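You operate a simulated robot arm through the tools that you are given. There is no shell and no other tool.

You are at the controls of a simulated robot arm. One attempt, no reset.

TASK
Line up the wheel's white mark, tighten the hub knob and tap the blue and orange pegs home.
Fine: use the yellow mallet, two taps or more a peg; lay it on the tilt board, loosen the hub knob; leave the other pegs proud.
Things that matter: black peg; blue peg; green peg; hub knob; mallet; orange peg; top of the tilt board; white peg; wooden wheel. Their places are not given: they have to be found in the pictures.

It is judged by the outcome, as a careful person would: the job done as asked, and still so three seconds after it is handed in. It fails if anything else is knocked over, pushed out of place, dropped, spilled or broken.

THE ROBOT
A 7-joint arm with a two-finger parallel gripper, fixed in place. Base frame: the origin is on the floor under the middle of its stand, x ahead of it, y to its left, z up. Readings come in mm, degrees, newtons and seconds.
With the tool pointing down near the work surface it reaches from about 280 to 680 mm from the base axis. Its first joint turns from -66.0 to 66.0 degrees. Payload 1.57 kg.
The tool frame sits at the grasp point between the pads (the TCP): z along the fingers, y along the line on which they close. The tips reach 30 mm beyond it. Largest opening 110 mm; finger width 24, thickness 12; the body of the gripper, 48 by 112 mm, starts 78 mm behind the TCP.
Orientation is told as [roll, pitch, yaw] about the base's x, y, z axes, in that order, counted from this pose: with the fingers straight down and closing along the base's y, the tool's x points along the base's -x, its y along +y and its z along -z.

THE INTERFACE
- The arm moves only by the tool move_arm. Its arguments are lists of equal length, an entry for each row: "jaw": the opening in per cent of the stroke, from 0 (shut) to 100 (fully open); "xyz": the shift along the tool's x, y, z in units of 250 mm (1.0 is 250 mm), a list of three; "rot": the turn, a rotation vector about the tool's x, y, z in units of 45 degrees (1.0 is 45 degrees), a list of three. In form: {"jaw": [jaw, ...], "xyz": [[dx, dy, dz], ...], "rot": [[rx, ry, rz], ...]}. A call has 1 to 20 rows; each row is the pose to reach, as a shift and turn from the pose commanded when the call began, along the tool's axes at that moment. A call with a number of a shift or a turn outside -1 to 1 is refused whole. Each row takes 0.2 s and may step no farther than 50 mm and 8.6 degrees from the row before; otherwise, or with a gripper value out of range, the whole call is refused. A pose out of reach is approached as far as the arm can. The call stops where the force on the tool passes 40 N (or 10 N more than at its start, if that is more) or the arm is blocked; 0.2 s more then pass. Each finger travels about 108 mm/s and halts on what it meets, pressing with about 24 N; the grip force reading is that of the motor and also rises with nothing between the fingers. The clock runs only during rows and for 0.2 s after the last one: add rows that repeat a pose to give the fingers time. It gives the time, the measured TCP pose, the force on the tool (base axes), the opening and the grip force at its end, in the units of the frame above (readings bear some noise), with the torque about the TCP (base axes, N m) and any sound that the robot's microphone picked up.
- Cameras (640 x 400 px; columns grow to the right, rows downward): "scene" is fixed at [155.3, -386.1, 1402.7]; the picture's right is [0.84, -0.54, 0.00], its down [-0.31, -0.48, -0.82] and it looks along [0.44, 0.69, -0.57] (base axes); focal length 273 px, centre (320, 200). "wrist" rides on the gripper at [70, 16, -141] in the tool frame; the picture's right is [-0.23, 0.97, 0.00], its down [-0.86, -0.20, -0.48] and it looks along [-0.47, -0.11, 0.88] (tool axes); focal length 222 px, centre (320, 200).
- snapshot(camera): a new picture of that camera. No time passes.
- locate(camera, pixels): there is no depth. For up to 12 entries [column, row, z] of the newest picture of that camera ("zoom" is the newest enlarged one), the place [x, y] in the base frame at which the ray of that pixel passes the height z, good to about 2 mm. No time passes.
- zoom(camera, box): a new picture of the part [left, top, right, bottom] of that camera's present view, enlarged. No time passes.
- close_job(): hands the job in; it is judged then, once.

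Open the gripper and draw the arm clear of the work before you hand the job in, unless the task says otherwise.

The tools are called after "Request:" by a JSON object that holds its "op" and its "data". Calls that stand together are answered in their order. move_arm: Moves the arm, as the interface text tells. Its arguments: {"type":"object","properties":{"jaw":{"type":"array","items":{"type":"number"}},"xyz":{"type":"array","items":{"type":"array","items":{"type":"number"}}},"rot":{"type":"array","items":{"type":"array","items":{"type":"number"}}}},"required":["jaw","xyz","rot"]} The other tools are called the same way: snapshot (camera) takes a picture; locate (camera, pixels) gives the place at which the rays of pixels pass given heights; zoom (camera, box) takes an enlarged picture of a part of a camera's view; close_job () hands the job in.

At the start:

```text
time_s: 0.0
tcp_pos: [308.3, 155.2, 1258.1]
tool_rot: [0.0, -0.1, 0.0]
contact_force: [-0.1, -0.5, -0.1]
ft_torque: [0.01, 0.02, 0.0]
opening: 109.9
grasp_force: 0.0
```

scene: 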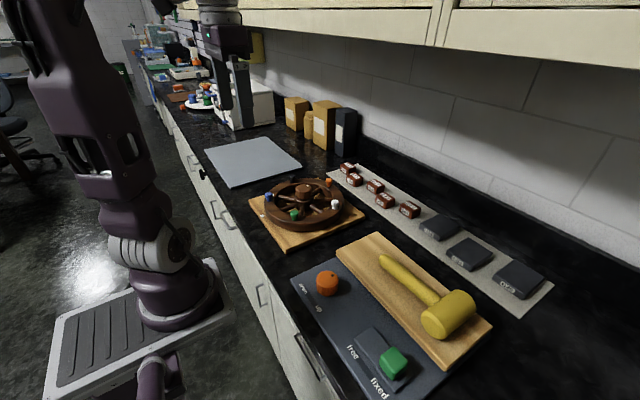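
wrist: 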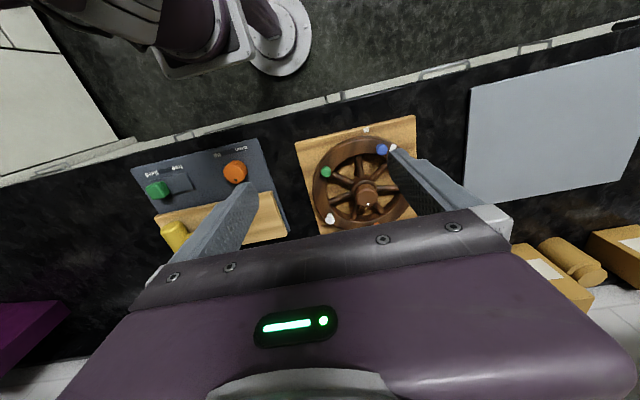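

I see the wheel around scene pixel (305,205), a panel with an orange knob (327,283), a green switch (393,362), and the mallet on a wooden board (425,300). I'll zoom in on these to learn the details.

Request:
{"op": "zoom", "data": {"camera": "scene", "box": [240, 160, 380, 250]}}

Request:
{"op": "zoom", "data": {"camera": "scene", "box": [280, 220, 500, 400]}}

Request:
{"op": "zoom", "data": {"camera": "wrist", "box": [280, 100, 440, 240]}}

Request:
{"op": "zoom", "data": {"camera": "wrist", "box": [120, 130, 300, 260]}}

```text
4.44 times, centred on (310, 205) of scene
```

zoom: 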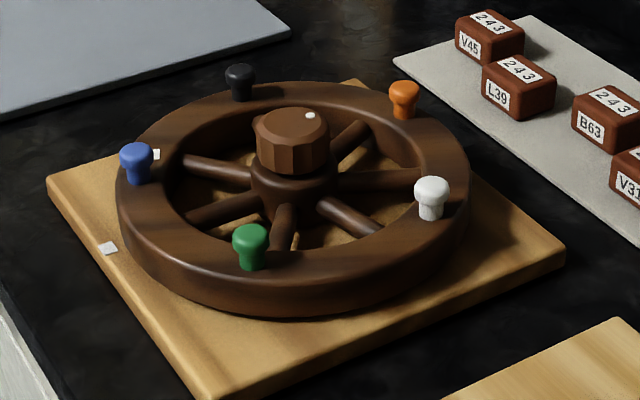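

```text
2.22 times, centred on (390, 310) of scene
```

zoom: 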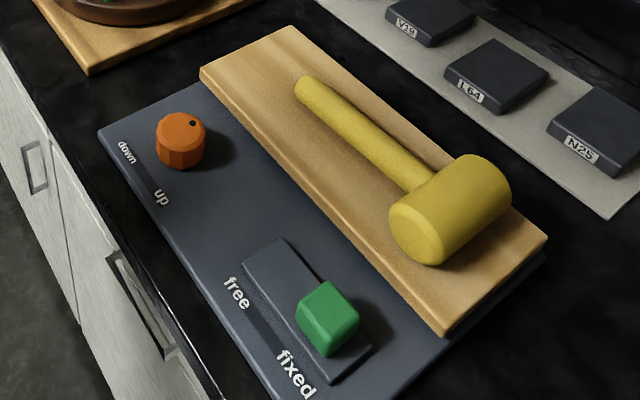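

```text
2.86 times, centred on (360, 170) of wrist
```

zoom: 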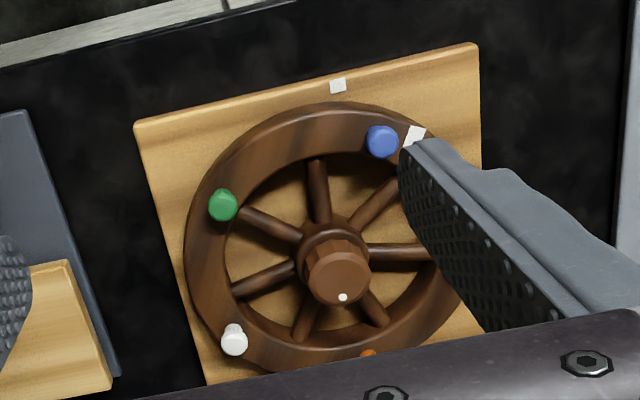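

```text
3.08 times, centred on (210, 195) of wrist
```

zoom: 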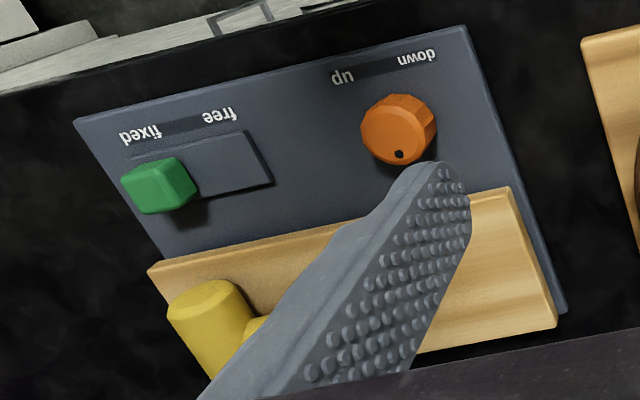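

The white reference mark on the base board is at about scene (262.3,215.8) / wrist (366.3,130.1), and the rim mark is near the blue peg. I'll triangulate heights by locating the same features from both cameras at several z.

Request:
{"op": "locate", "data": {"camera": "scene", "pixels": [[262.3, 215.8, 700], [262.3, 215.8, 800], [262.3, 215.8, 900], [262.3, 215.8, 1000], [327, 283, 800], [327, 283, 900], [327, 283, 1000]]}}

Request:
{"op": "locate", "data": {"camera": "wrist", "pixels": [[366.3, 130.1, 700], [366.3, 130.1, 800], [366.3, 130.1, 900], [366.3, 130.1, 1000], [235, 172, 800], [235, 172, 900], [235, 172, 1000]]}}

```text
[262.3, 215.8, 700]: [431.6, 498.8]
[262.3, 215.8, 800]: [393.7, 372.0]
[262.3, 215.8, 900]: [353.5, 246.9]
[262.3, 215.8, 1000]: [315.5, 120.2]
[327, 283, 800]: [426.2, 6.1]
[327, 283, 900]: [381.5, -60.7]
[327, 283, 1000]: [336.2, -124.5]
```

```text
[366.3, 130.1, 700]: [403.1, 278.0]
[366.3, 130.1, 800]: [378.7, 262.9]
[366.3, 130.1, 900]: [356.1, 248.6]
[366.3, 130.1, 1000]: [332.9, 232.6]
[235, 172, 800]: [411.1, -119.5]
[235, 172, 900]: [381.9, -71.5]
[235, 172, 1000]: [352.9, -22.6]
```

The board mark is at about (355,247,900) and the orange knob at about (380,-67,905). I'll move the arm toward the wheel to get an unobstructed wrist view between the fingers.

Request:
{"op": "move_arm", "data": {"jaw": [100, 100, 100, 100], "xyz": [[-0.06, 0.1, 0.03], [-0.12, 0.2, 0.06], [-0.18, 0.3, 0.1], [-0.24, 0.36, 0.14]], "rot": [[0, 0, 0], [0, 0, 0], [0, 0, 0], [0, 0, 0]]}}

Request:
{"op": "snapshot", "data": {"camera": "wrist"}}

Request:
{"op": "snapshot", "data": {"camera": "scene"}}

```text
time_s: 1.0
tcp_pos: [369.7, 245.8, 1221.2]
tool_rot: [0.0, 0.0, 0.0]
contact_force: [-0.5, 0.3, 0.6]
ft_torque: [0.01, 0.03, -0.02]
opening: 110.1
grasp_force: 0.1
```

```text
taken
```

wrist: 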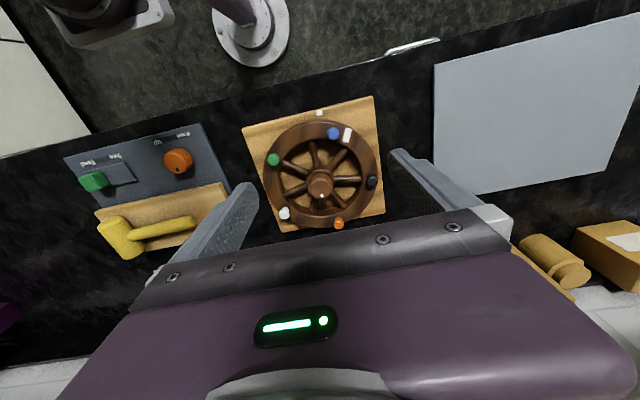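

```text
taken
```

scene: 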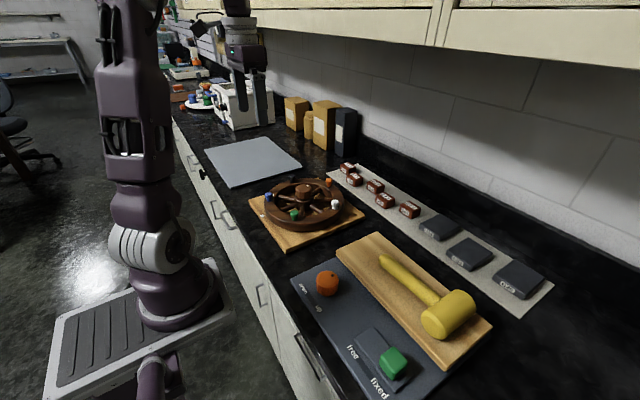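

Now the whole wheel is visible between the fingers at wrist (320,175), and the mallet at (145,235). I'll zoom in on both for detail.

Request:
{"op": "zoom", "data": {"camera": "wrist", "box": [240, 95, 400, 235]}}

Request:
{"op": "zoom", "data": {"camera": "wrist", "box": [60, 120, 260, 270]}}

```text
2.86 times, centred on (320, 165) of wrist
```

zoom: 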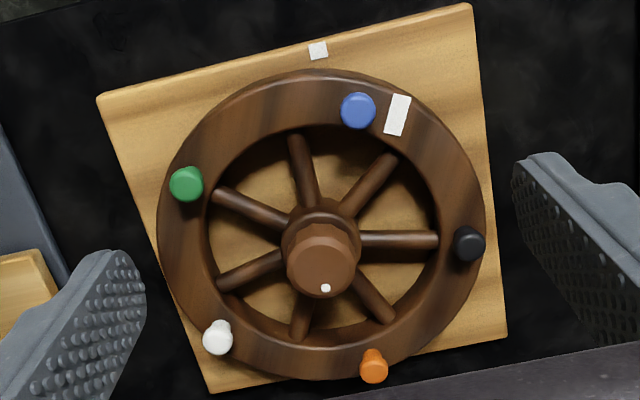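

```text
2.67 times, centred on (160, 195) of wrist
```

zoom: 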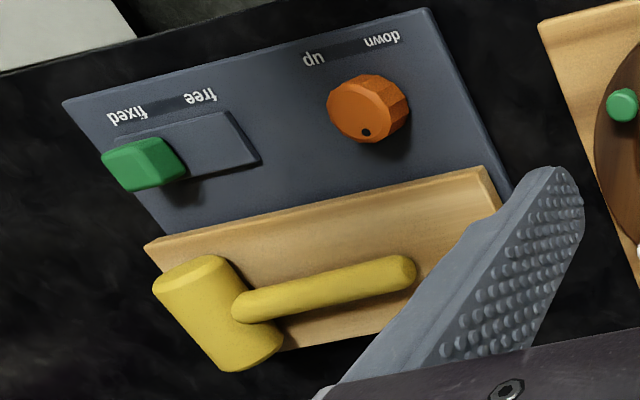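

I'll triangulate peg tops and the hub dot using both cameras at two heights each.

Request:
{"op": "locate", "data": {"camera": "scene", "pixels": [[329.1, 180.2, 920], [329.1, 180.2, 960], [268.8, 193.7, 920], [268.8, 193.7, 960], [335.2, 201.6, 920], [335.2, 201.6, 960], [294.0, 212.2, 920], [294.0, 212.2, 960], [292, 175.7, 920], [292, 175.7, 960], [308, 185.9, 920], [308, 185.9, 960]]}}

Request:
{"op": "locate", "data": {"camera": "wrist", "pixels": [[338.9, 220.2, 920], [338.9, 220.2, 960], [333.3, 131.8, 920], [333.3, 131.8, 960], [284.3, 212.2, 920], [284.3, 212.2, 960], [273.1, 158.0, 920], [273.1, 158.0, 960], [372.1, 179, 920], [372.1, 179, 960], [321.7, 195.8, 920], [321.7, 195.8, 960]]}}

```text
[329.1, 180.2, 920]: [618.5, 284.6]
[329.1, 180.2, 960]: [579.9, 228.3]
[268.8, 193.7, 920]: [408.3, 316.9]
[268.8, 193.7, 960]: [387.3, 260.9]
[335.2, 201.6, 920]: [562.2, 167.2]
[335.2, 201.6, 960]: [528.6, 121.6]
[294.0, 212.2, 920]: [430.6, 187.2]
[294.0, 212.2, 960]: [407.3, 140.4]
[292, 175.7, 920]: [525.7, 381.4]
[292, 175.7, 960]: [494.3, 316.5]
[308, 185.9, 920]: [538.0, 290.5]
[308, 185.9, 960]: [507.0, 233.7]
```

```text
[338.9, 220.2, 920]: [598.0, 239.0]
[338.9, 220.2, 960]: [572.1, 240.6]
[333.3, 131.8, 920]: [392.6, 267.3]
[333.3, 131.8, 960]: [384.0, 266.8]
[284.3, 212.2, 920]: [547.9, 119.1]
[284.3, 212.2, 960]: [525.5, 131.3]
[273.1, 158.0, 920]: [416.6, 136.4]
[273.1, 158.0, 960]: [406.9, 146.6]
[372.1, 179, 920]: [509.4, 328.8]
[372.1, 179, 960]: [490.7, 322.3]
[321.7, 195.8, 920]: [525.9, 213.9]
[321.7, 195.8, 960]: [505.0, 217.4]
```

Pegs triangulate to tops at z≈955 on a circle of R≈103 about roughly (481,221), with the hub dot at z≈971. I'll descend for a closer look at the wheel to find the marks, rim and spokes precisely.

Request:
{"op": "move_arm", "data": {"jaw": [100, 100, 100, 100], "xyz": [[-0.04, 0, 0.16], [-0.08, -0.02, 0.32], [-0.1, -0.03, 0.48], [-0.12, -0.04, 0.52]], "rot": [[0, 0, 0], [0, 0, 0], [0, 0, 0], [0, 0, 0]]}}

Request:
{"op": "snapshot", "data": {"camera": "wrist"}}

Request:
{"op": "zoom", "data": {"camera": "wrist", "box": [210, 70, 430, 220]}}

```text
time_s: 2.0
tcp_pos: [397.5, 233.9, 1092.6]
tool_rot: [-0.1, 0.0, -0.1]
contact_force: [0.3, 0.5, -0.5]
ft_torque: [0.01, 0.01, 0.02]
opening: 110.1
grasp_force: 0.0
```

```text
taken
```

wrist: 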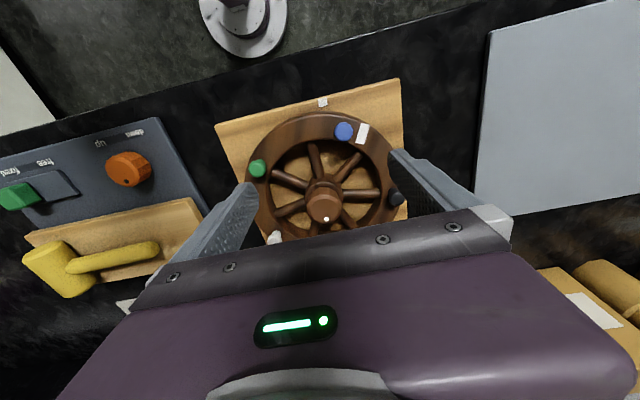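

```text
2.67 times, centred on (320, 145) of wrist
```

zoom: 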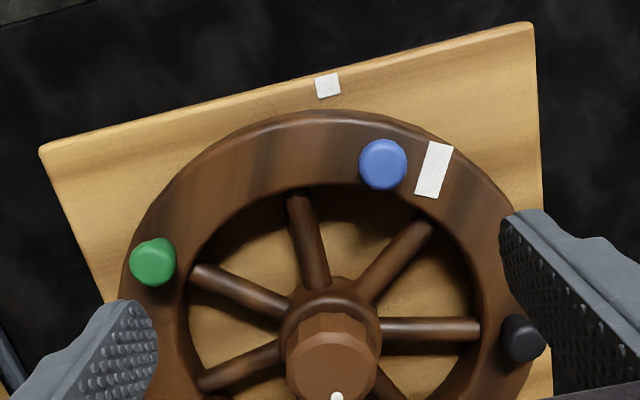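

The wheel's far side is hidden behind the gripper; I'll move ~70 mm further out in x so the wheel sits higher in the picture.

Request:
{"op": "move_arm", "data": {"jaw": [100, 100, 100], "xyz": [[-0.16, 0, -0.06], [-0.32, 0, -0.06], [-0.36, 0, -0.06]], "rot": [[0, 0, 0], [0, 0, 0], [0, 0, 0]]}}

Request:
{"op": "snapshot", "data": {"camera": "wrist"}}

Request:
{"op": "zoom", "data": {"camera": "wrist", "box": [220, 40, 420, 190]}}

```text
time_s: 2.8
tcp_pos: [487.8, 235.2, 1108.5]
tool_rot: [-0.2, 0.0, 0.1]
contact_force: [0.7, 0.2, 0.5]
ft_torque: [0.0, -0.01, -0.01]
opening: 110.2
grasp_force: 0.2
```

```text
taken
```

wrist: 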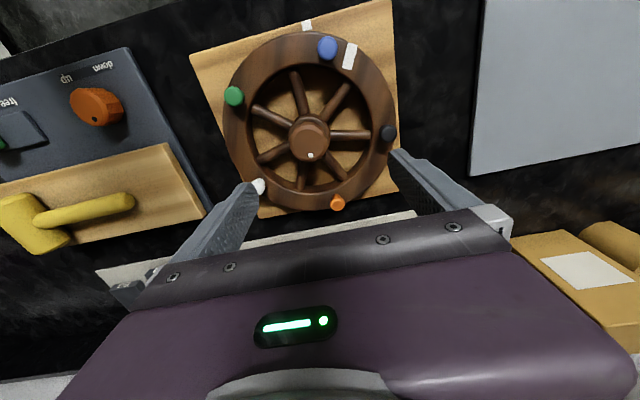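

```text
2.67 times, centred on (320, 115) of wrist
```

zoom: 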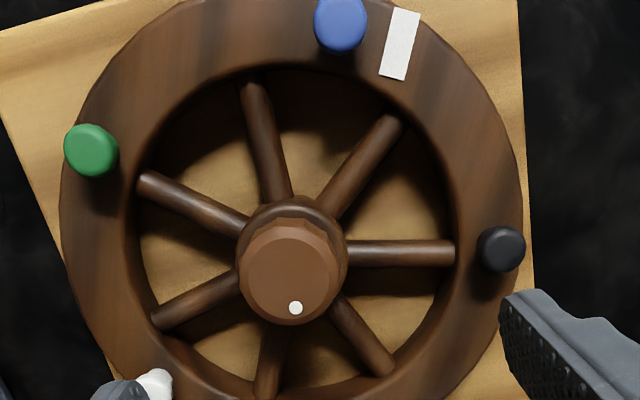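

I'll locate the rim mark, base mark, peg tops and rim edges in this closer picture.

Request:
{"op": "locate", "data": {"camera": "wrist", "pixels": [[350, 56.6, 920], [350, 56.6, 935], [306.5, 25.5, 900], [327.5, 47, 955], [234, 96, 955], [258.5, 186, 955], [338, 203, 955], [388, 132, 955], [310.5, 155.5, 971], [309, 138, 971]]}}

Request:
{"op": "zoom", "data": {"camera": "wrist", "box": [180, 0, 436, 160]}}

Request:
{"op": "zoom", "data": {"camera": "wrist", "box": [180, 80, 436, 240]}}

```text
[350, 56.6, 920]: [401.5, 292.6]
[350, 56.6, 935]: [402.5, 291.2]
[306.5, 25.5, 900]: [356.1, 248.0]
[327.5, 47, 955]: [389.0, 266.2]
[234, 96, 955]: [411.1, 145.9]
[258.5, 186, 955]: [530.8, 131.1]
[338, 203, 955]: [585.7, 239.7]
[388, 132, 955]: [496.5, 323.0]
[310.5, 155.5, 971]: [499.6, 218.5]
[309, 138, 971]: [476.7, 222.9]
```

```text
2.50 times, centred on (308, 80) of wrist
```

zoom: 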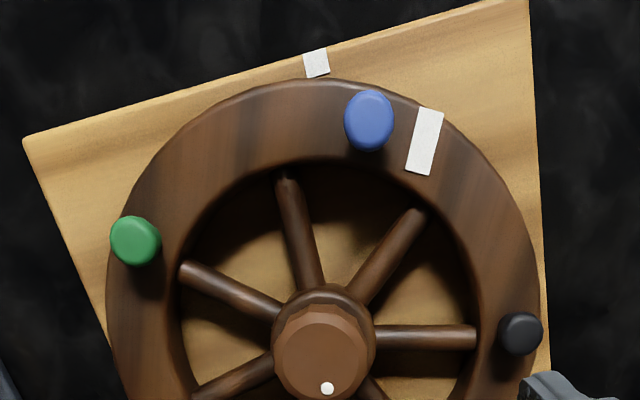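

```text
2.50 times, centred on (308, 160) of wrist
```

zoom: 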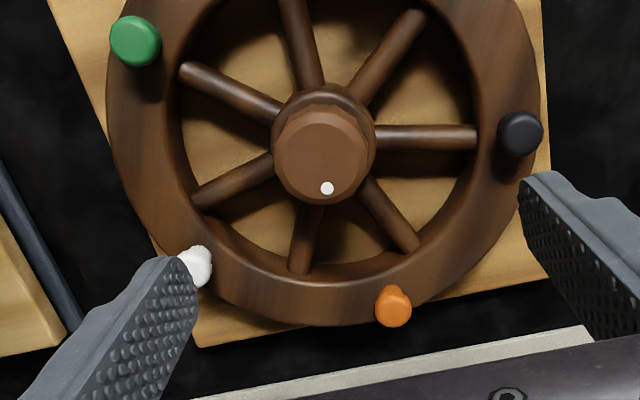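

I'll locate the spoke ends and rim inner/outer edges in the newest zoom, to plan where the fingers can straddle the rim.

Request:
{"op": "locate", "data": {"camera": "zoom", "pixels": [[293, 5, 915], [415, 18, 915], [475, 137, 915], [412, 247, 915], [300, 270, 915], [200, 200, 915], [187, 75, 915], [108, 100, 928], [170, 120, 928], [480, 100, 928], [541, 100, 928], [325, 147, 971]]}}

Request:
{"op": "zoom", "data": {"camera": "scene", "box": [240, 160, 380, 250]}}

```text
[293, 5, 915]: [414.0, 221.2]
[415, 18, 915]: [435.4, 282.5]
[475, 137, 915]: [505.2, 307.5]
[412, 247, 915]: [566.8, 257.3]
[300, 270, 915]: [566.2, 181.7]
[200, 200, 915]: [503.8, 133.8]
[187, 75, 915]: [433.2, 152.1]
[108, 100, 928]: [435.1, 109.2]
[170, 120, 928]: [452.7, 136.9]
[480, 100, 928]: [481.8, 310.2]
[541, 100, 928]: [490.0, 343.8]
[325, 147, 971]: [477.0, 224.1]
```

```text
4.44 times, centred on (310, 205) of scene
```

zoom: 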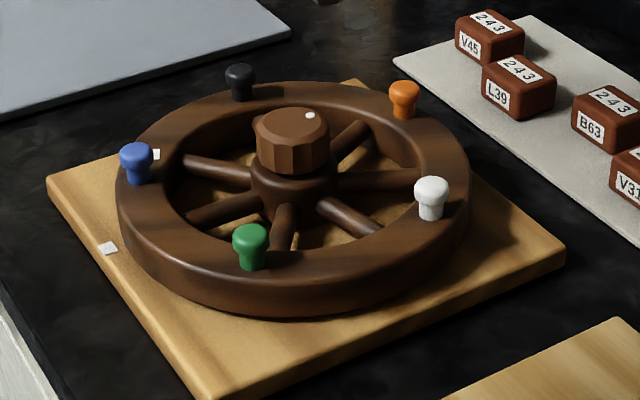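

Spokes lie near 180°+51.4°k and the rim spans r≈86–122 about (481.5,221.5). I'll straddle the rim at the 257° position, away from pegs and spokes: move above it with yaw −13° and jaw at 64%.

Request:
{"op": "move_arm", "data": {"jaw": [64, 64, 64, 64, 64], "xyz": [[0.03, -0.12, 0.0], [0.06, -0.24, 0.05], [0.09, -0.36, 0.12], [0.121, -0.46, 0.2], [0.121, -0.46, 0.234]], "rot": [[0, 0, 0.08], [0, 0, 0.16], [0, 0, 0.24], [0, 0, 0.289], [0, 0, 0.289]]}}

Request:
{"op": "snapshot", "data": {"camera": "wrist"}}

Request:
{"op": "zoom", "data": {"camera": "scene", "box": [220, 120, 400, 250]}}

```text
time_s: 4.0
tcp_pos: [455.2, 120.6, 1050.0]
tool_rot: [0.1, 0.0, -13.1]
contact_force: [-0.6, -0.1, -0.3]
ft_torque: [-0.01, -0.02, 0.01]
opening: 70.2
grasp_force: 0.0
```

```text
taken
```

wrist: 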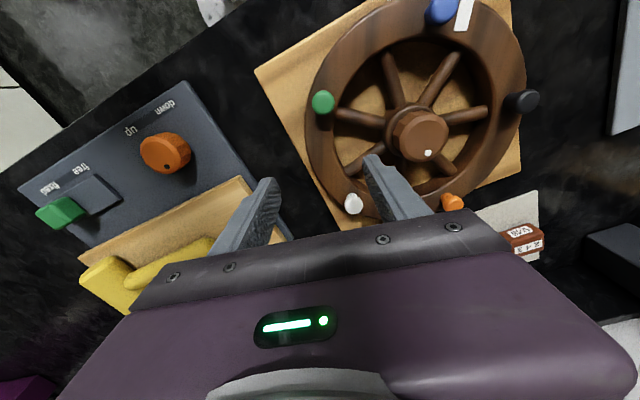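

```text
3.08 times, centred on (310, 185) of scene
```

zoom: 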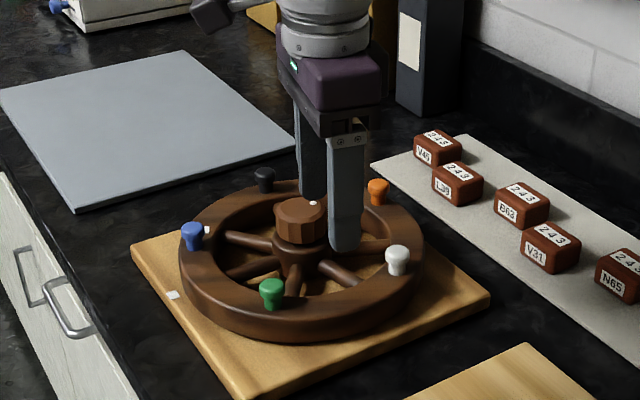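

Yaw is right and the fingers are about over the rim between green and white pegs. I'll descend to TCP z≈965 (tips 935, just over rim top) and check.

Request:
{"op": "move_arm", "data": {"jaw": [64, 64, 64, 64], "xyz": [[-0.009, 0, 0.12], [-0.009, 0, 0.22], [-0.009, 0, 0.3], [-0.009, 0, 0.34]], "rot": [[0, 0, 0], [0, 0, 0], [0, 0, 0], [0, 0, 0]]}}

Request:
{"op": "snapshot", "data": {"camera": "wrist"}}

Request:
{"op": "zoom", "data": {"camera": "scene", "box": [240, 150, 380, 250]}}

```text
time_s: 5.0
tcp_pos: [460.4, 120.3, 963.9]
tool_rot: [0.0, 0.0, -13.0]
contact_force: [0.3, -0.4, -0.5]
ft_torque: [0.01, 0.02, 0.0]
opening: 70.6
grasp_force: 0.2
```

```text
taken
```

wrist: 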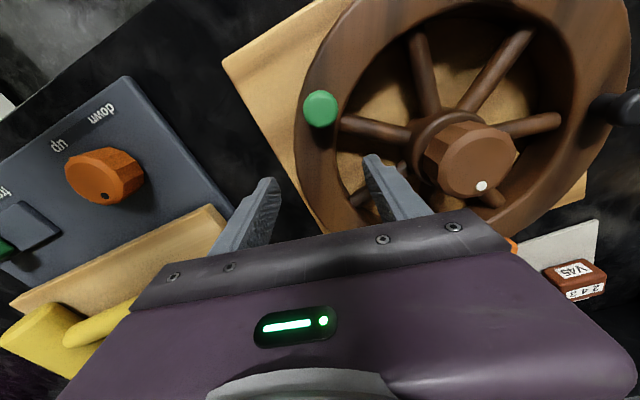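

```text
4.00 times, centred on (310, 200) of scene
```

zoom: 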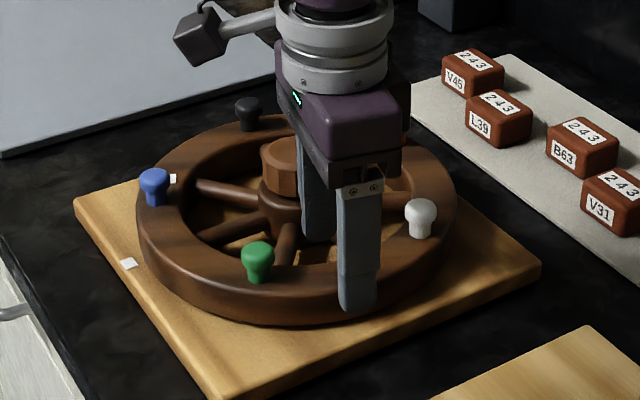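

I'll check that the inner fingertip (wrist ~(372,157)) sits in the gap between the two spokes by locating pixels on those spokes.

Request:
{"op": "zoom", "data": {"camera": "wrist", "box": [280, 60, 540, 240]}}

Request:
{"op": "locate", "data": {"camera": "wrist", "pixels": [[364, 157, 934], [380, 157, 934], [350, 122, 918], [400, 132, 918], [357, 200, 918], [416, 40, 918], [520, 38, 918], [555, 120, 918], [320, 105, 955], [473, 158, 971]]}}

```text
2.22 times, centred on (410, 150) of wrist
```

zoom: 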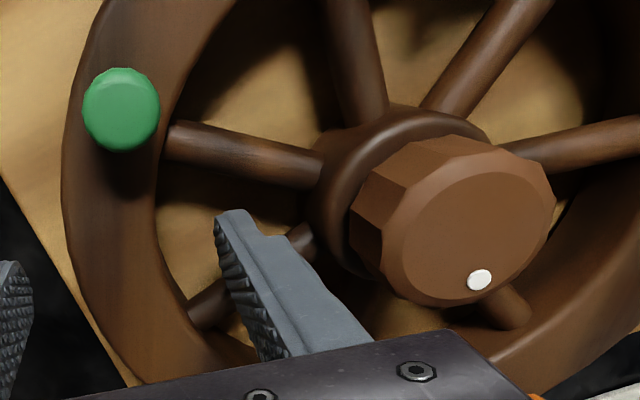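

```text
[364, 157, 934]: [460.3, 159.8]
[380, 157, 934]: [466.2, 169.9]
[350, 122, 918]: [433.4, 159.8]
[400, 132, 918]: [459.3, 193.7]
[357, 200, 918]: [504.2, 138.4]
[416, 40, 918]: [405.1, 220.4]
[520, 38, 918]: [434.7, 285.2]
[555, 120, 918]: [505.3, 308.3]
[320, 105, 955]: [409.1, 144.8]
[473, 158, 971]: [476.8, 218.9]
```

The inner finger is centred at ~259°, between spokes at 232° and 285°, so it's clear. I'll descend 22 mm and close on the rim.

Request:
{"op": "move_arm", "data": {"jaw": [64, 64, 64, 40, 20, 20, 20], "xyz": [[0, 0, 0.04], [0, 0, 0.088], [0, 0, 0.088], [0, 0, 0.088], [0, 0, 0.088], [0, 0, 0.088], [0, 0, 0.088]], "rot": [[0, 0, 0], [0, 0, 0], [0, 0, 0], [0, 0, 0], [0, 0, 0], [0, 0, 0], [0, 0, 0]]}}

Request:
{"op": "zoom", "data": {"camera": "scene", "box": [240, 150, 380, 250]}}

Request:
{"op": "snapshot", "data": {"camera": "wrist"}}

```text
time_s: 5.3
tcp_pos: [461.9, 121.7, 963.5]
tool_rot: [0.4, -0.4, -12.9]
contact_force: [-1.8, -1.4, 7.9]
ft_torque: [0.31, 0.06, 0.06]
opening: 68.2
grasp_force: 0.0
stopped in row 1: the force on the tool passed its limit at 63 N (the readings are from after the stop); the commanded pose is now the measured one
```

```text
4.00 times, centred on (310, 200) of scene
```

zoom: 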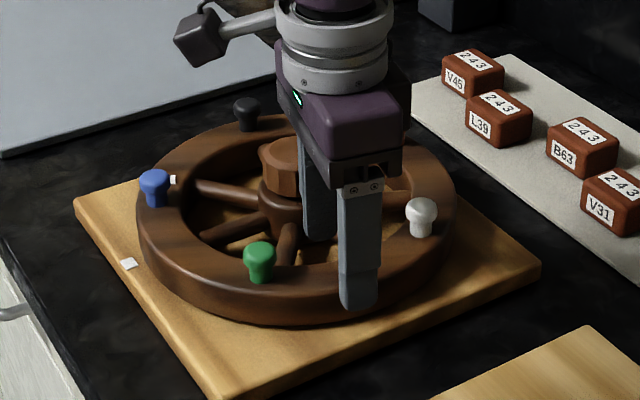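

```text
taken
```

wrist: 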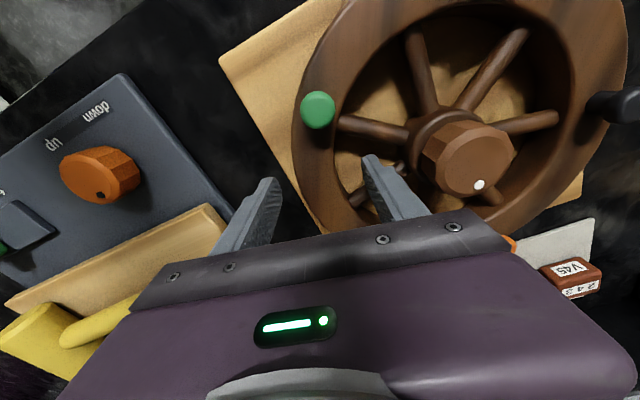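

Contact of 63 N occurred with tips at z≈933; the torque sign (+x) says the inner finger (+y side) touched something. I'll zoom in to see what is under it.

Request:
{"op": "zoom", "data": {"camera": "scene", "box": [285, 175, 349, 215]}}

Request:
{"op": "zoom", "data": {"camera": "wrist", "box": [320, 120, 448, 200]}}

```text
10.00 times, centred on (317, 195) of scene
```

zoom: 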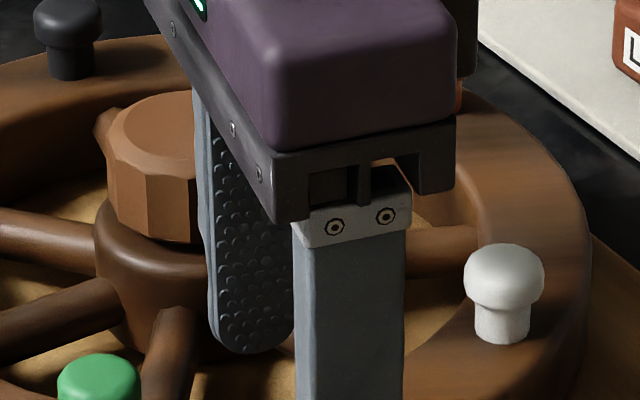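

```text
5.00 times, centred on (384, 160) of wrist
```

zoom: 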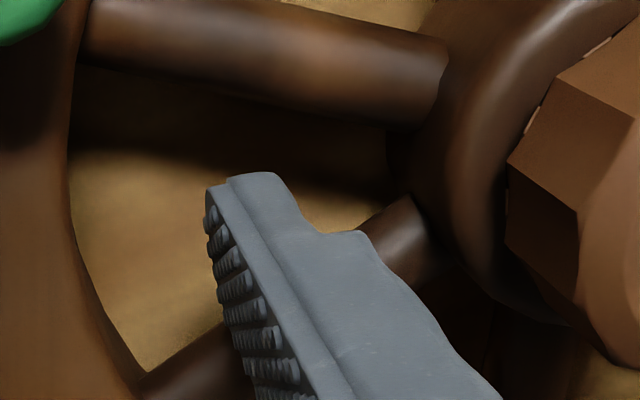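

I'll locate points on the partially hidden spoke at a few heights to get its exact angle.

Request:
{"op": "locate", "data": {"camera": "wrist", "pixels": [[402, 165, 918], [402, 165, 930], [358, 195, 918], [358, 195, 930], [341, 123, 918], [341, 123, 930], [404, 135, 918], [404, 135, 930], [370, 155, 934], [364, 158, 934]]}}

```text
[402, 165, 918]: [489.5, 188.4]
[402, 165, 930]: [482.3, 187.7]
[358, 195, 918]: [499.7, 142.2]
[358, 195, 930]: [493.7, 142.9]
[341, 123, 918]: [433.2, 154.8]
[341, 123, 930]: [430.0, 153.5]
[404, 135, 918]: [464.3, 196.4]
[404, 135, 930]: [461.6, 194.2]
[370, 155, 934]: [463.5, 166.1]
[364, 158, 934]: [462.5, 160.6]
```

The finger was probably grazing the 282° spoke (finger centre was ~20 mm from one spoke axis, 32 mm from the other). I'll lift 12 mm, shift ~5 mm in −x, reduce opening to 55%, and look.

Request:
{"op": "move_arm", "data": {"jaw": [55, 55, 55], "xyz": [[0, 0, -0.048], [0.0195, -0.0045, -0.048], [0.0195, -0.0045, -0.048]], "rot": [[0.009, 0.009, 0], [0.009, 0.009, 0], [0.009, 0.009, 0]]}}

Request:
{"op": "zoom", "data": {"camera": "wrist", "box": [280, 80, 472, 200]}}

```text
time_s: 6.1
tcp_pos: [455.8, 120.8, 976.3]
tool_rot: [-0.1, 0.0, -13.0]
contact_force: [-0.4, 0.5, -0.1]
ft_torque: [-0.01, 0.0, 0.02]
opening: 60.6
grasp_force: 0.1
```

```text
3.33 times, centred on (376, 140) of wrist
```

zoom: 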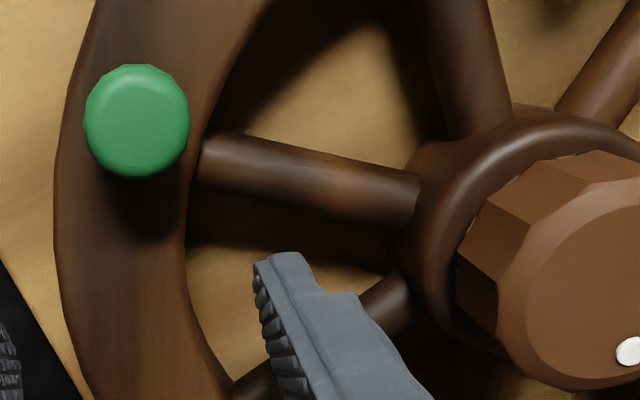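

Now I descend slowly (3–4 mm per row) so any contact is gentle.

Request:
{"op": "move_arm", "data": {"jaw": [55, 55, 55, 55, 55, 55, 55, 55], "xyz": [[0, 0, 0.02], [0, 0, 0.036], [0, 0, 0.05], [0, 0, 0.064], [0, 0, 0.078], [0, 0, 0.092], [0, 0, 0.106], [0, 0, 0.12]], "rot": [[0, 0, 0], [0, 0, 0], [0, 0, 0], [0, 0, 0], [0, 0, 0], [0, 0, 0], [0, 0, 0], [0, 0, 0]]}}

Request:
{"op": "zoom", "data": {"camera": "wrist", "box": [280, 80, 472, 200]}}

Request:
{"op": "zoom", "data": {"camera": "scene", "box": [240, 150, 380, 250]}}

```text
time_s: 7.0
tcp_pos: [458.3, 121.5, 964.1]
tool_rot: [0.1, -0.2, -12.6]
contact_force: [-2.2, -0.9, 8.0]
ft_torque: [0.19, 0.09, 0.13]
opening: 58.3
grasp_force: 0.0
stopped in row 4: the force on the tool passed its limit at 51 N (the readings are from after the stop); the commanded pose is now the measured one
```

```text
3.33 times, centred on (376, 140) of wrist
```

zoom: 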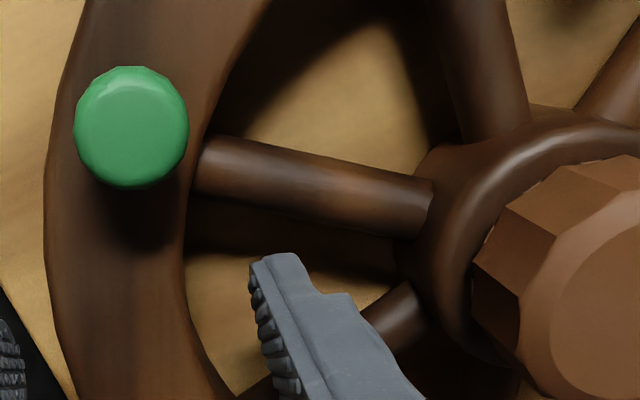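

```text
4.00 times, centred on (310, 200) of scene
```

zoom: 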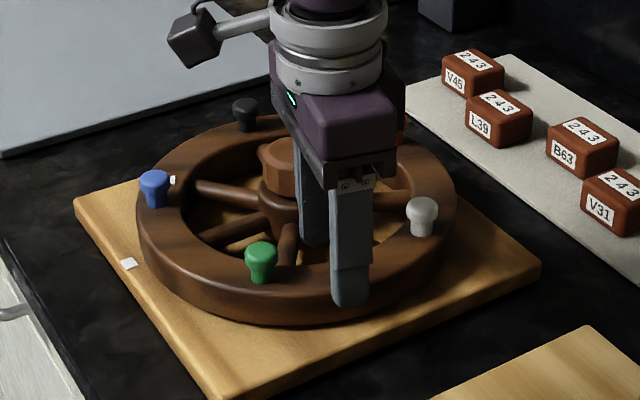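

Same contact height again (tips ≈934). I'll verify with the scene camera where the inner fingertip really is (scene ≈(308.8,210.5)) and zoom there.

Request:
{"op": "zoom", "data": {"camera": "scene", "box": [285, 185, 349, 225]}}

Request:
{"op": "locate", "data": {"camera": "scene", "pixels": [[308.8, 210.5, 934], [308.8, 210.5, 925], [308.8, 210.5, 945], [327, 226, 934], [327, 226, 920], [327, 226, 945]]}}

```text
10.00 times, centred on (317, 205) of scene
```

zoom: 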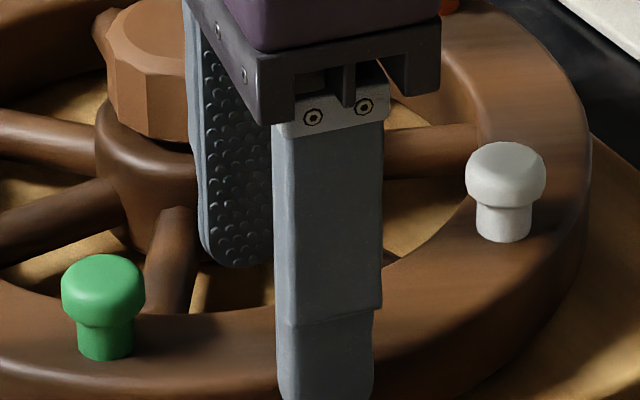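

```text
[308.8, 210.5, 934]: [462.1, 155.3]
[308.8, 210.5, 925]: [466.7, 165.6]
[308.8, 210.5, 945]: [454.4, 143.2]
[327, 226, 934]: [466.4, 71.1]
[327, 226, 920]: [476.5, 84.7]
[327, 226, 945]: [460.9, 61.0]
```

In the scene zoom the spoke near the green peg lies right beside the finger's left edge. I'll locate that spoke from the scene view at several heights to resolve its true position.

Request:
{"op": "locate", "data": {"camera": "scene", "pixels": [[302.2, 208, 918], [302.2, 208, 930], [300.7, 215, 918], [300.7, 215, 930], [304.5, 214, 918], [304.5, 214, 930], [306, 210.5, 934]]}}

Request:
{"op": "locate", "data": {"camera": "wrist", "pixels": [[340, 128, 918], [340, 128, 930], [402, 142, 918], [402, 142, 930], [355, 157, 934], [366, 156, 934]]}}

```text
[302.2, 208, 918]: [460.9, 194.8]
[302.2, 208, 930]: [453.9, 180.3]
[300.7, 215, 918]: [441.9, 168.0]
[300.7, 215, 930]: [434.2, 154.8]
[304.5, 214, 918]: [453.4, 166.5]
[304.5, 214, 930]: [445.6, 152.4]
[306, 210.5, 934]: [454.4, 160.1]
```

```text
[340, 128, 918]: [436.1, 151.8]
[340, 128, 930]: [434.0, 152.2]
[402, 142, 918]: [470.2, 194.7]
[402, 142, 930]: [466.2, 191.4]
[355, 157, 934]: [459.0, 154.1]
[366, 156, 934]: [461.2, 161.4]
```

The wheel's interior seems to resist the finger at rim-top height, so I'll use a gentler way: straddle the blue peg (located ≈(388.5,266.3), top 955) with the fingers along the tangent and guide it around the arc. First I lift and move above the blue peg with yaw ≈ −25.7°.

Request:
{"op": "move_arm", "data": {"jaw": [50, 45, 40, 40, 40, 40], "xyz": [[0, 0, -0.184], [0.1, 0.126, -0.184], [0.2, 0.252, -0.184], [0.3, 0.378, -0.184], [0.399, 0.504, -0.184], [0.399, 0.504, -0.184]], "rot": [[0, 0, 0], [0, 0, 0.08], [0, 0, 0.16], [0, 0, 0.24], [0, 0, 0.291], [0, 0, 0.291]]}}

Request:
{"op": "snapshot", "data": {"camera": "wrist"}}

Request:
{"op": "zoom", "data": {"camera": "scene", "box": [240, 150, 380, 250]}}

```text
time_s: 8.4
tcp_pos: [386.4, 267.5, 1008.5]
tool_rot: [0.1, 0.0, -25.7]
contact_force: [-0.3, 0.6, 0.8]
ft_torque: [0.0, 0.02, -0.01]
opening: 43.8
grasp_force: 0.0
```

```text
taken
```

wrist: 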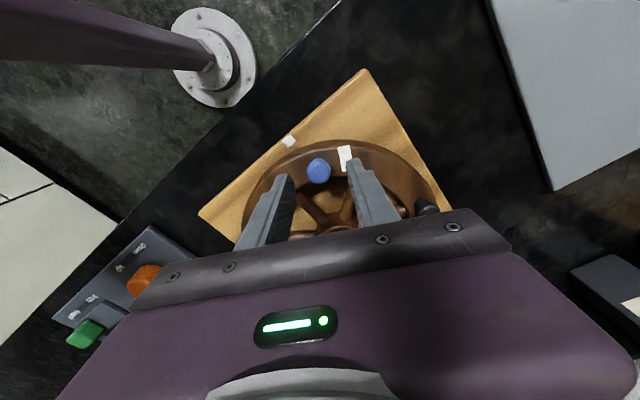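

```text
4.00 times, centred on (310, 200) of scene
```

zoom: 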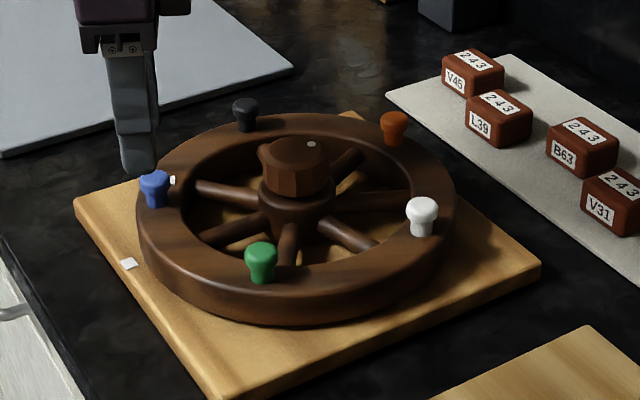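

The wheel looks unchanged. I'll verify the blue peg position and rim mark in this wrist picture.

Request:
{"op": "zoom", "data": {"camera": "wrist", "box": [230, 110, 422, 230]}}

Request:
{"op": "locate", "data": {"camera": "wrist", "pixels": [[317.5, 169, 955], [317.5, 169, 950], [345, 157, 933], [289, 141, 900]]}}

```text
3.33 times, centred on (326, 170) of wrist
```

zoom: 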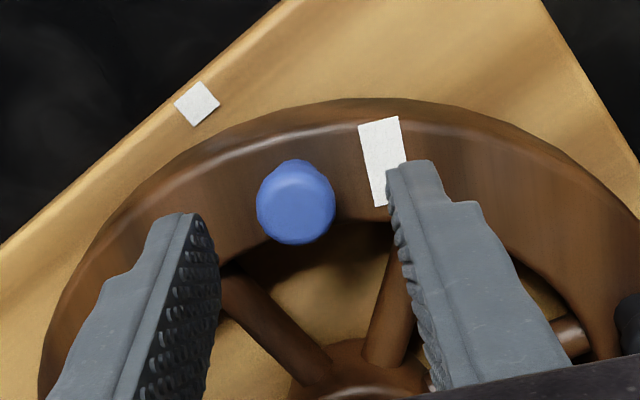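

```text
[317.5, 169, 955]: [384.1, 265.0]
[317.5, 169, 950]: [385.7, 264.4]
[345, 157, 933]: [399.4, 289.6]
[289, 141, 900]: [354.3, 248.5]
```

The blue peg is at ≈(386,266), centred between the fingers. I'll descend ~37 mm so the tips straddle the peg at z≈941 just above the rim.

Request:
{"op": "move_arm", "data": {"jaw": [40, 40, 40, 40], "xyz": [[0, 0, 0.06], [0, 0, 0.1], [0, 0, 0.13], [0, 0, 0.15]], "rot": [[0, 0, 0], [0, 0, 0], [0, 0, 0], [0, 0, 0]]}}

Request:
{"op": "zoom", "data": {"camera": "wrist", "box": [230, 90, 422, 210]}}

Request:
{"op": "zoom", "data": {"camera": "scene", "box": [240, 160, 320, 220]}}

```text
time_s: 9.4
tcp_pos: [387.6, 267.5, 971.7]
tool_rot: [0.1, -0.1, -25.7]
contact_force: [0.1, 0.4, 0.6]
ft_torque: [0.01, -0.03, -0.06]
opening: 43.9
grasp_force: 0.1
```

```text
3.33 times, centred on (326, 150) of wrist
```

zoom: 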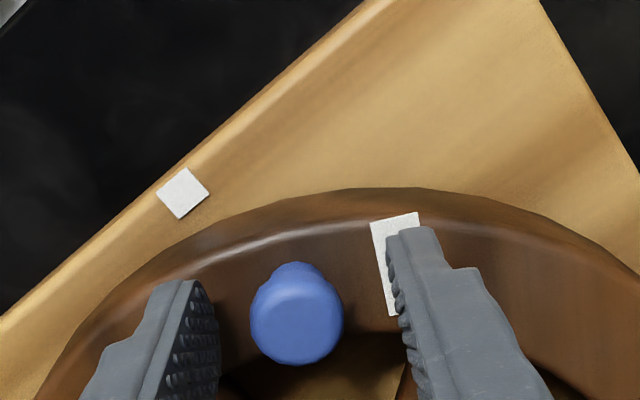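

```text
6.67 times, centred on (280, 190) of scene
```

zoom: 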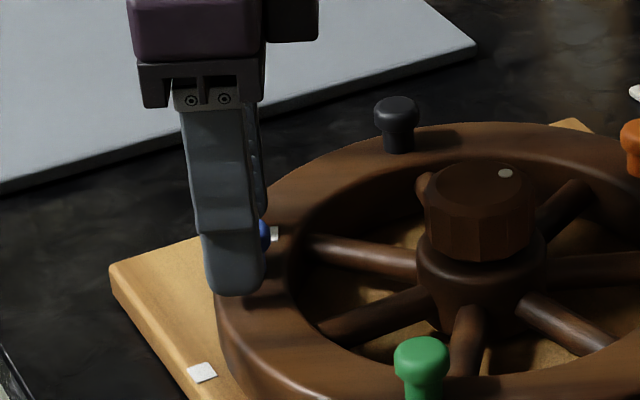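

The fingers straddle the blue peg with no contact. I'll close to a ~24 mm fork around it (peg ≈20.5 mm wide) and check the readings.

Request:
{"op": "move_arm", "data": {"jaw": [30, 22, 22], "xyz": [[0, 0, 0], [0, 0, 0], [0, 0, 0]], "rot": [[0, 0, 0], [0, 0, 0], [0, 0, 0]]}}

Request:
{"op": "zoom", "data": {"camera": "wrist", "box": [230, 90, 422, 210]}}

```text
time_s: 10.2
tcp_pos: [386.6, 266.5, 971.9]
tool_rot: [0.2, 0.0, -25.7]
contact_force: [-0.2, 0.0, -0.2]
ft_torque: [0.01, -0.02, 0.05]
opening: 24.5
grasp_force: 0.3
```

```text
3.33 times, centred on (326, 150) of wrist
```

zoom: 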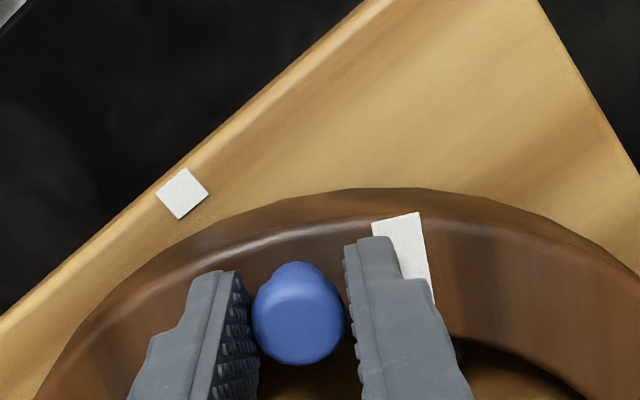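

The peg sits in the fork without being squeezed. Now I sweep along the arc about (481.5,221.5) in 2.5° steps, first to 15° to check that the wheel follows.

Request:
{"op": "move_arm", "data": {"jaw": [22, 22, 22, 22, 22, 22], "xyz": [[-0.0004, -0.0183, 0], [-0.0016, -0.0365, 0], [-0.0036, -0.0546, 0], [-0.0064, -0.0727, 0], [-0.0099, -0.0906, 0], [-0.0143, -0.1083, 0]], "rot": [[0, 0, -0.056], [0, 0, -0.111], [0, 0, -0.167], [0, 0, -0.222], [0, 0, -0.278], [0, 0, -0.333]]}}

Request:
{"op": "snapshot", "data": {"camera": "wrist"}}

Request:
{"op": "zoom", "data": {"camera": "wrist", "box": [230, 70, 422, 190]}}

```text
time_s: 11.7
tcp_pos: [377.7, 240.8, 971.1]
tool_rot: [0.0, -0.3, -10.7]
contact_force: [0.5, 0.3, -0.1]
ft_torque: [-0.04, -0.01, -0.04]
opening: 24.5
grasp_force: 0.1
```

```text
taken
```

wrist: 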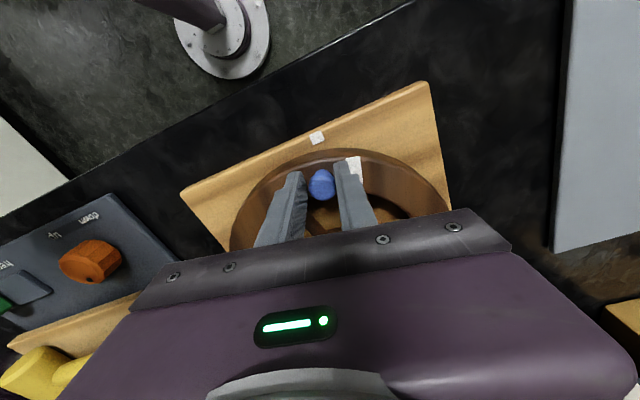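

```text
3.33 times, centred on (326, 130) of wrist
```

zoom: 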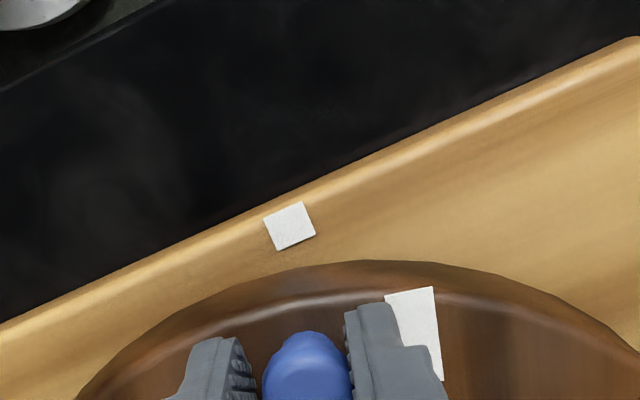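

The wheel follows freely. I continue another ~14.5° along the arc.

Request:
{"op": "move_arm", "data": {"jaw": [22, 22, 22, 22, 22, 22, 22], "xyz": [[-0.0004, -0.0183, 0], [-0.0016, -0.0365, 0], [-0.0036, -0.0546, 0], [-0.0064, -0.0727, 0], [-0.0099, -0.0906, 0], [-0.0133, -0.1047, 0], [-0.0133, -0.1047, 0]], "rot": [[0, 0, -0.056], [0, 0, -0.111], [0, 0, -0.167], [0, 0, -0.222], [0, 0, -0.278], [0, 0, -0.322], [0, 0, -0.322]]}}

Request:
{"op": "snapshot", "data": {"camera": "wrist"}}

Request:
{"op": "zoom", "data": {"camera": "wrist", "box": [230, 70, 422, 190]}}

```text
time_s: 13.2
tcp_pos: [377.8, 214.8, 972.2]
tool_rot: [0.1, -0.2, 3.7]
contact_force: [-0.7, 0.5, -0.5]
ft_torque: [-0.03, 0.0, 0.02]
opening: 24.8
grasp_force: 0.5
```

```text
taken
```

wrist: 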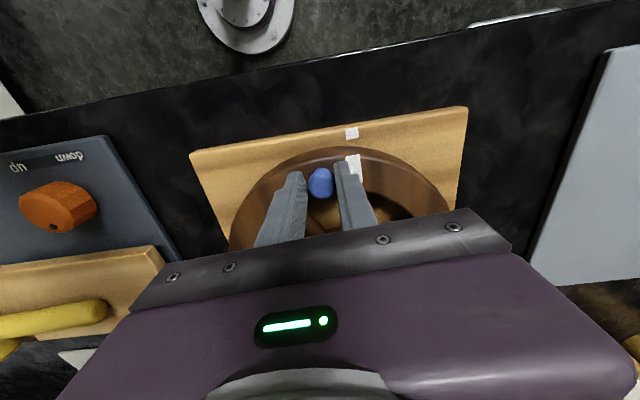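

```text
3.33 times, centred on (326, 130) of wrist
```

zoom: 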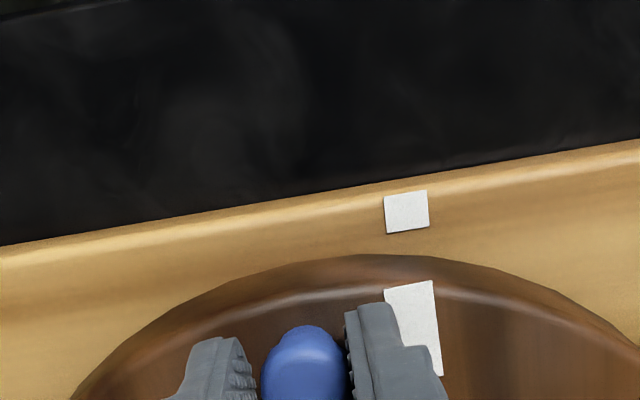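

The marks look nearly aligned (base mark zoom (406,211), rim mark (412,320)). I'll open slightly and lift straight up to measure precisely.

Request:
{"op": "move_arm", "data": {"jaw": [36, 36, 36, 36, 36], "xyz": [[0, 0, 0], [0, 0, -0.1], [0, 0, -0.25], [-0.15, 0, -0.4], [-0.2, 0, -0.5]], "rot": [[0, 0, 0], [0, 0, 0], [0, 0, 0], [0, 0, 0], [0, 0, 0]]}}

Request:
{"op": "snapshot", "data": {"camera": "wrist"}}

Request:
{"op": "zoom", "data": {"camera": "wrist", "box": [220, 60, 412, 180]}}

```text
refused: row 4 steps farther than a row can; nothing moved
```

```text
taken
```

wrist: 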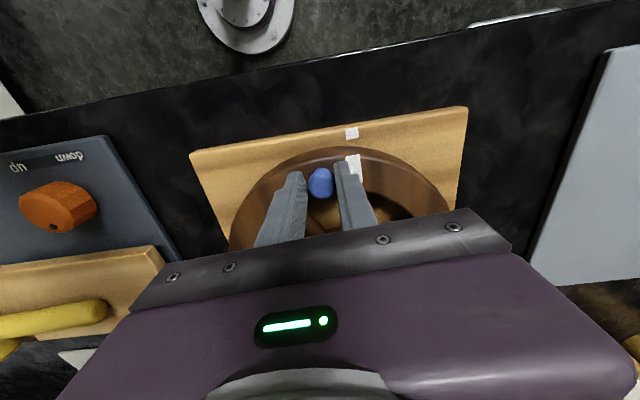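

```text
3.33 times, centred on (316, 120) of wrist
```

zoom: 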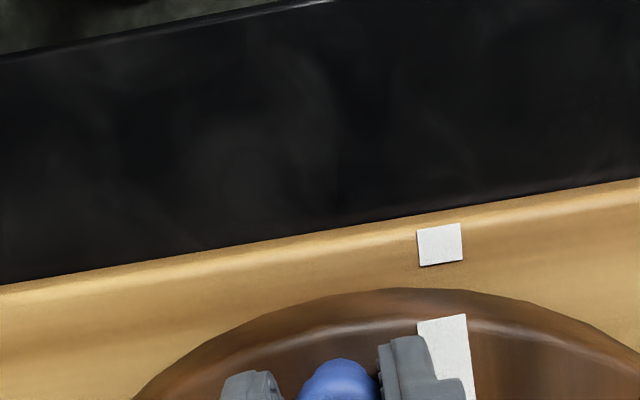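

That call was refused for too large a step; I repeat it with smaller steps.

Request:
{"op": "move_arm", "data": {"jaw": [36, 36, 36, 36, 36, 36, 36], "xyz": [[0, 0, 0], [0, 0, -0.1], [0, 0, -0.2], [-0.1, 0, -0.3], [-0.2, 0, -0.4], [-0.3, 0, -0.5], [-0.4, 0, -0.5]], "rot": [[0, 0, 0], [0, 0, 0], [0, 0, 0], [0, 0, 0], [0, 0, 0], [0, 0, 0], [0, 0, 0]]}}

Request:
{"op": "snapshot", "data": {"camera": "wrist"}}

Request:
{"op": "zoom", "data": {"camera": "wrist", "box": [224, 10, 416, 130]}}

```text
time_s: 14.8
tcp_pos: [474.5, 220.4, 1095.6]
tool_rot: [0.0, -0.1, 3.9]
contact_force: [0.4, -0.1, 0.7]
ft_torque: [0.01, 0.02, -0.01]
opening: 39.4
grasp_force: 0.0
```

```text
taken
```

wrist: 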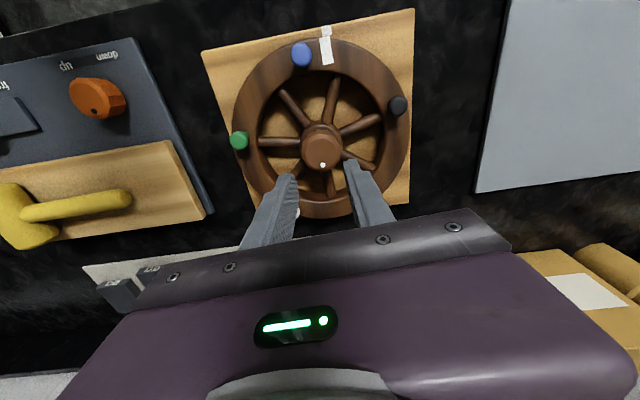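

```text
3.33 times, centred on (320, 70) of wrist
```

zoom: 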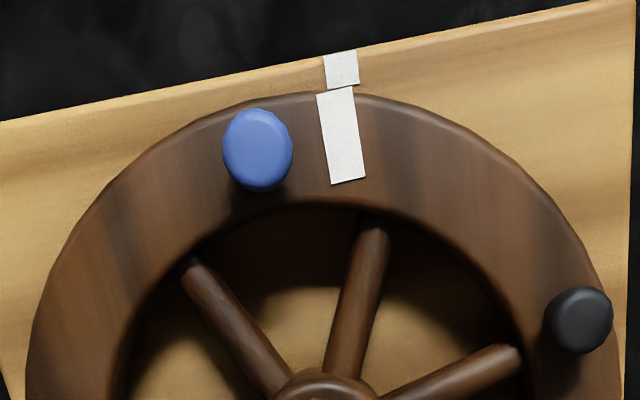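

Both marks are now clearly visible at zoom (342,136) and (341.5,70). I'll locate their centre lines and compare angles about the hub.

Request:
{"op": "locate", "data": {"camera": "zoom", "pixels": [[335.5, 90.5, 934], [342, 136, 934], [348.5, 181.5, 934], [340.5, 52.5, 900], [341.5, 70, 900], [342.5, 86, 900], [258, 144, 955], [579, 316, 955]]}}

Request:
{"op": "locate", "data": {"camera": "wrist", "pixels": [[239, 139, 955], [320, 141, 971], [322.5, 164, 971], [301.5, 53, 955], [397.5, 104.5, 955]]}}

Request:
{"op": "zoom", "data": {"camera": "scene", "box": [240, 160, 380, 250]}}

```text
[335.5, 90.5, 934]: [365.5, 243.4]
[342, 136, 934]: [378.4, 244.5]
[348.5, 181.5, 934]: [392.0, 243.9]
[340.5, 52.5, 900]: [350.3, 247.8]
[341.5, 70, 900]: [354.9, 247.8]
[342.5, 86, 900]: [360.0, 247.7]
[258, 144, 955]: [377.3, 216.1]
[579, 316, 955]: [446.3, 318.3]
```

```text
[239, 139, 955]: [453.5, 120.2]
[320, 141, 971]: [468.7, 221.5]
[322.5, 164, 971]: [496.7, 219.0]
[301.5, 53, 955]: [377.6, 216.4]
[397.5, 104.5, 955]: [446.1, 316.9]
```

```text
4.44 times, centred on (310, 205) of scene
```

zoom: 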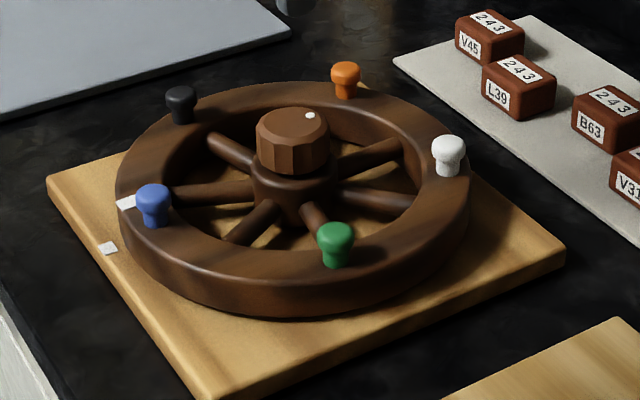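

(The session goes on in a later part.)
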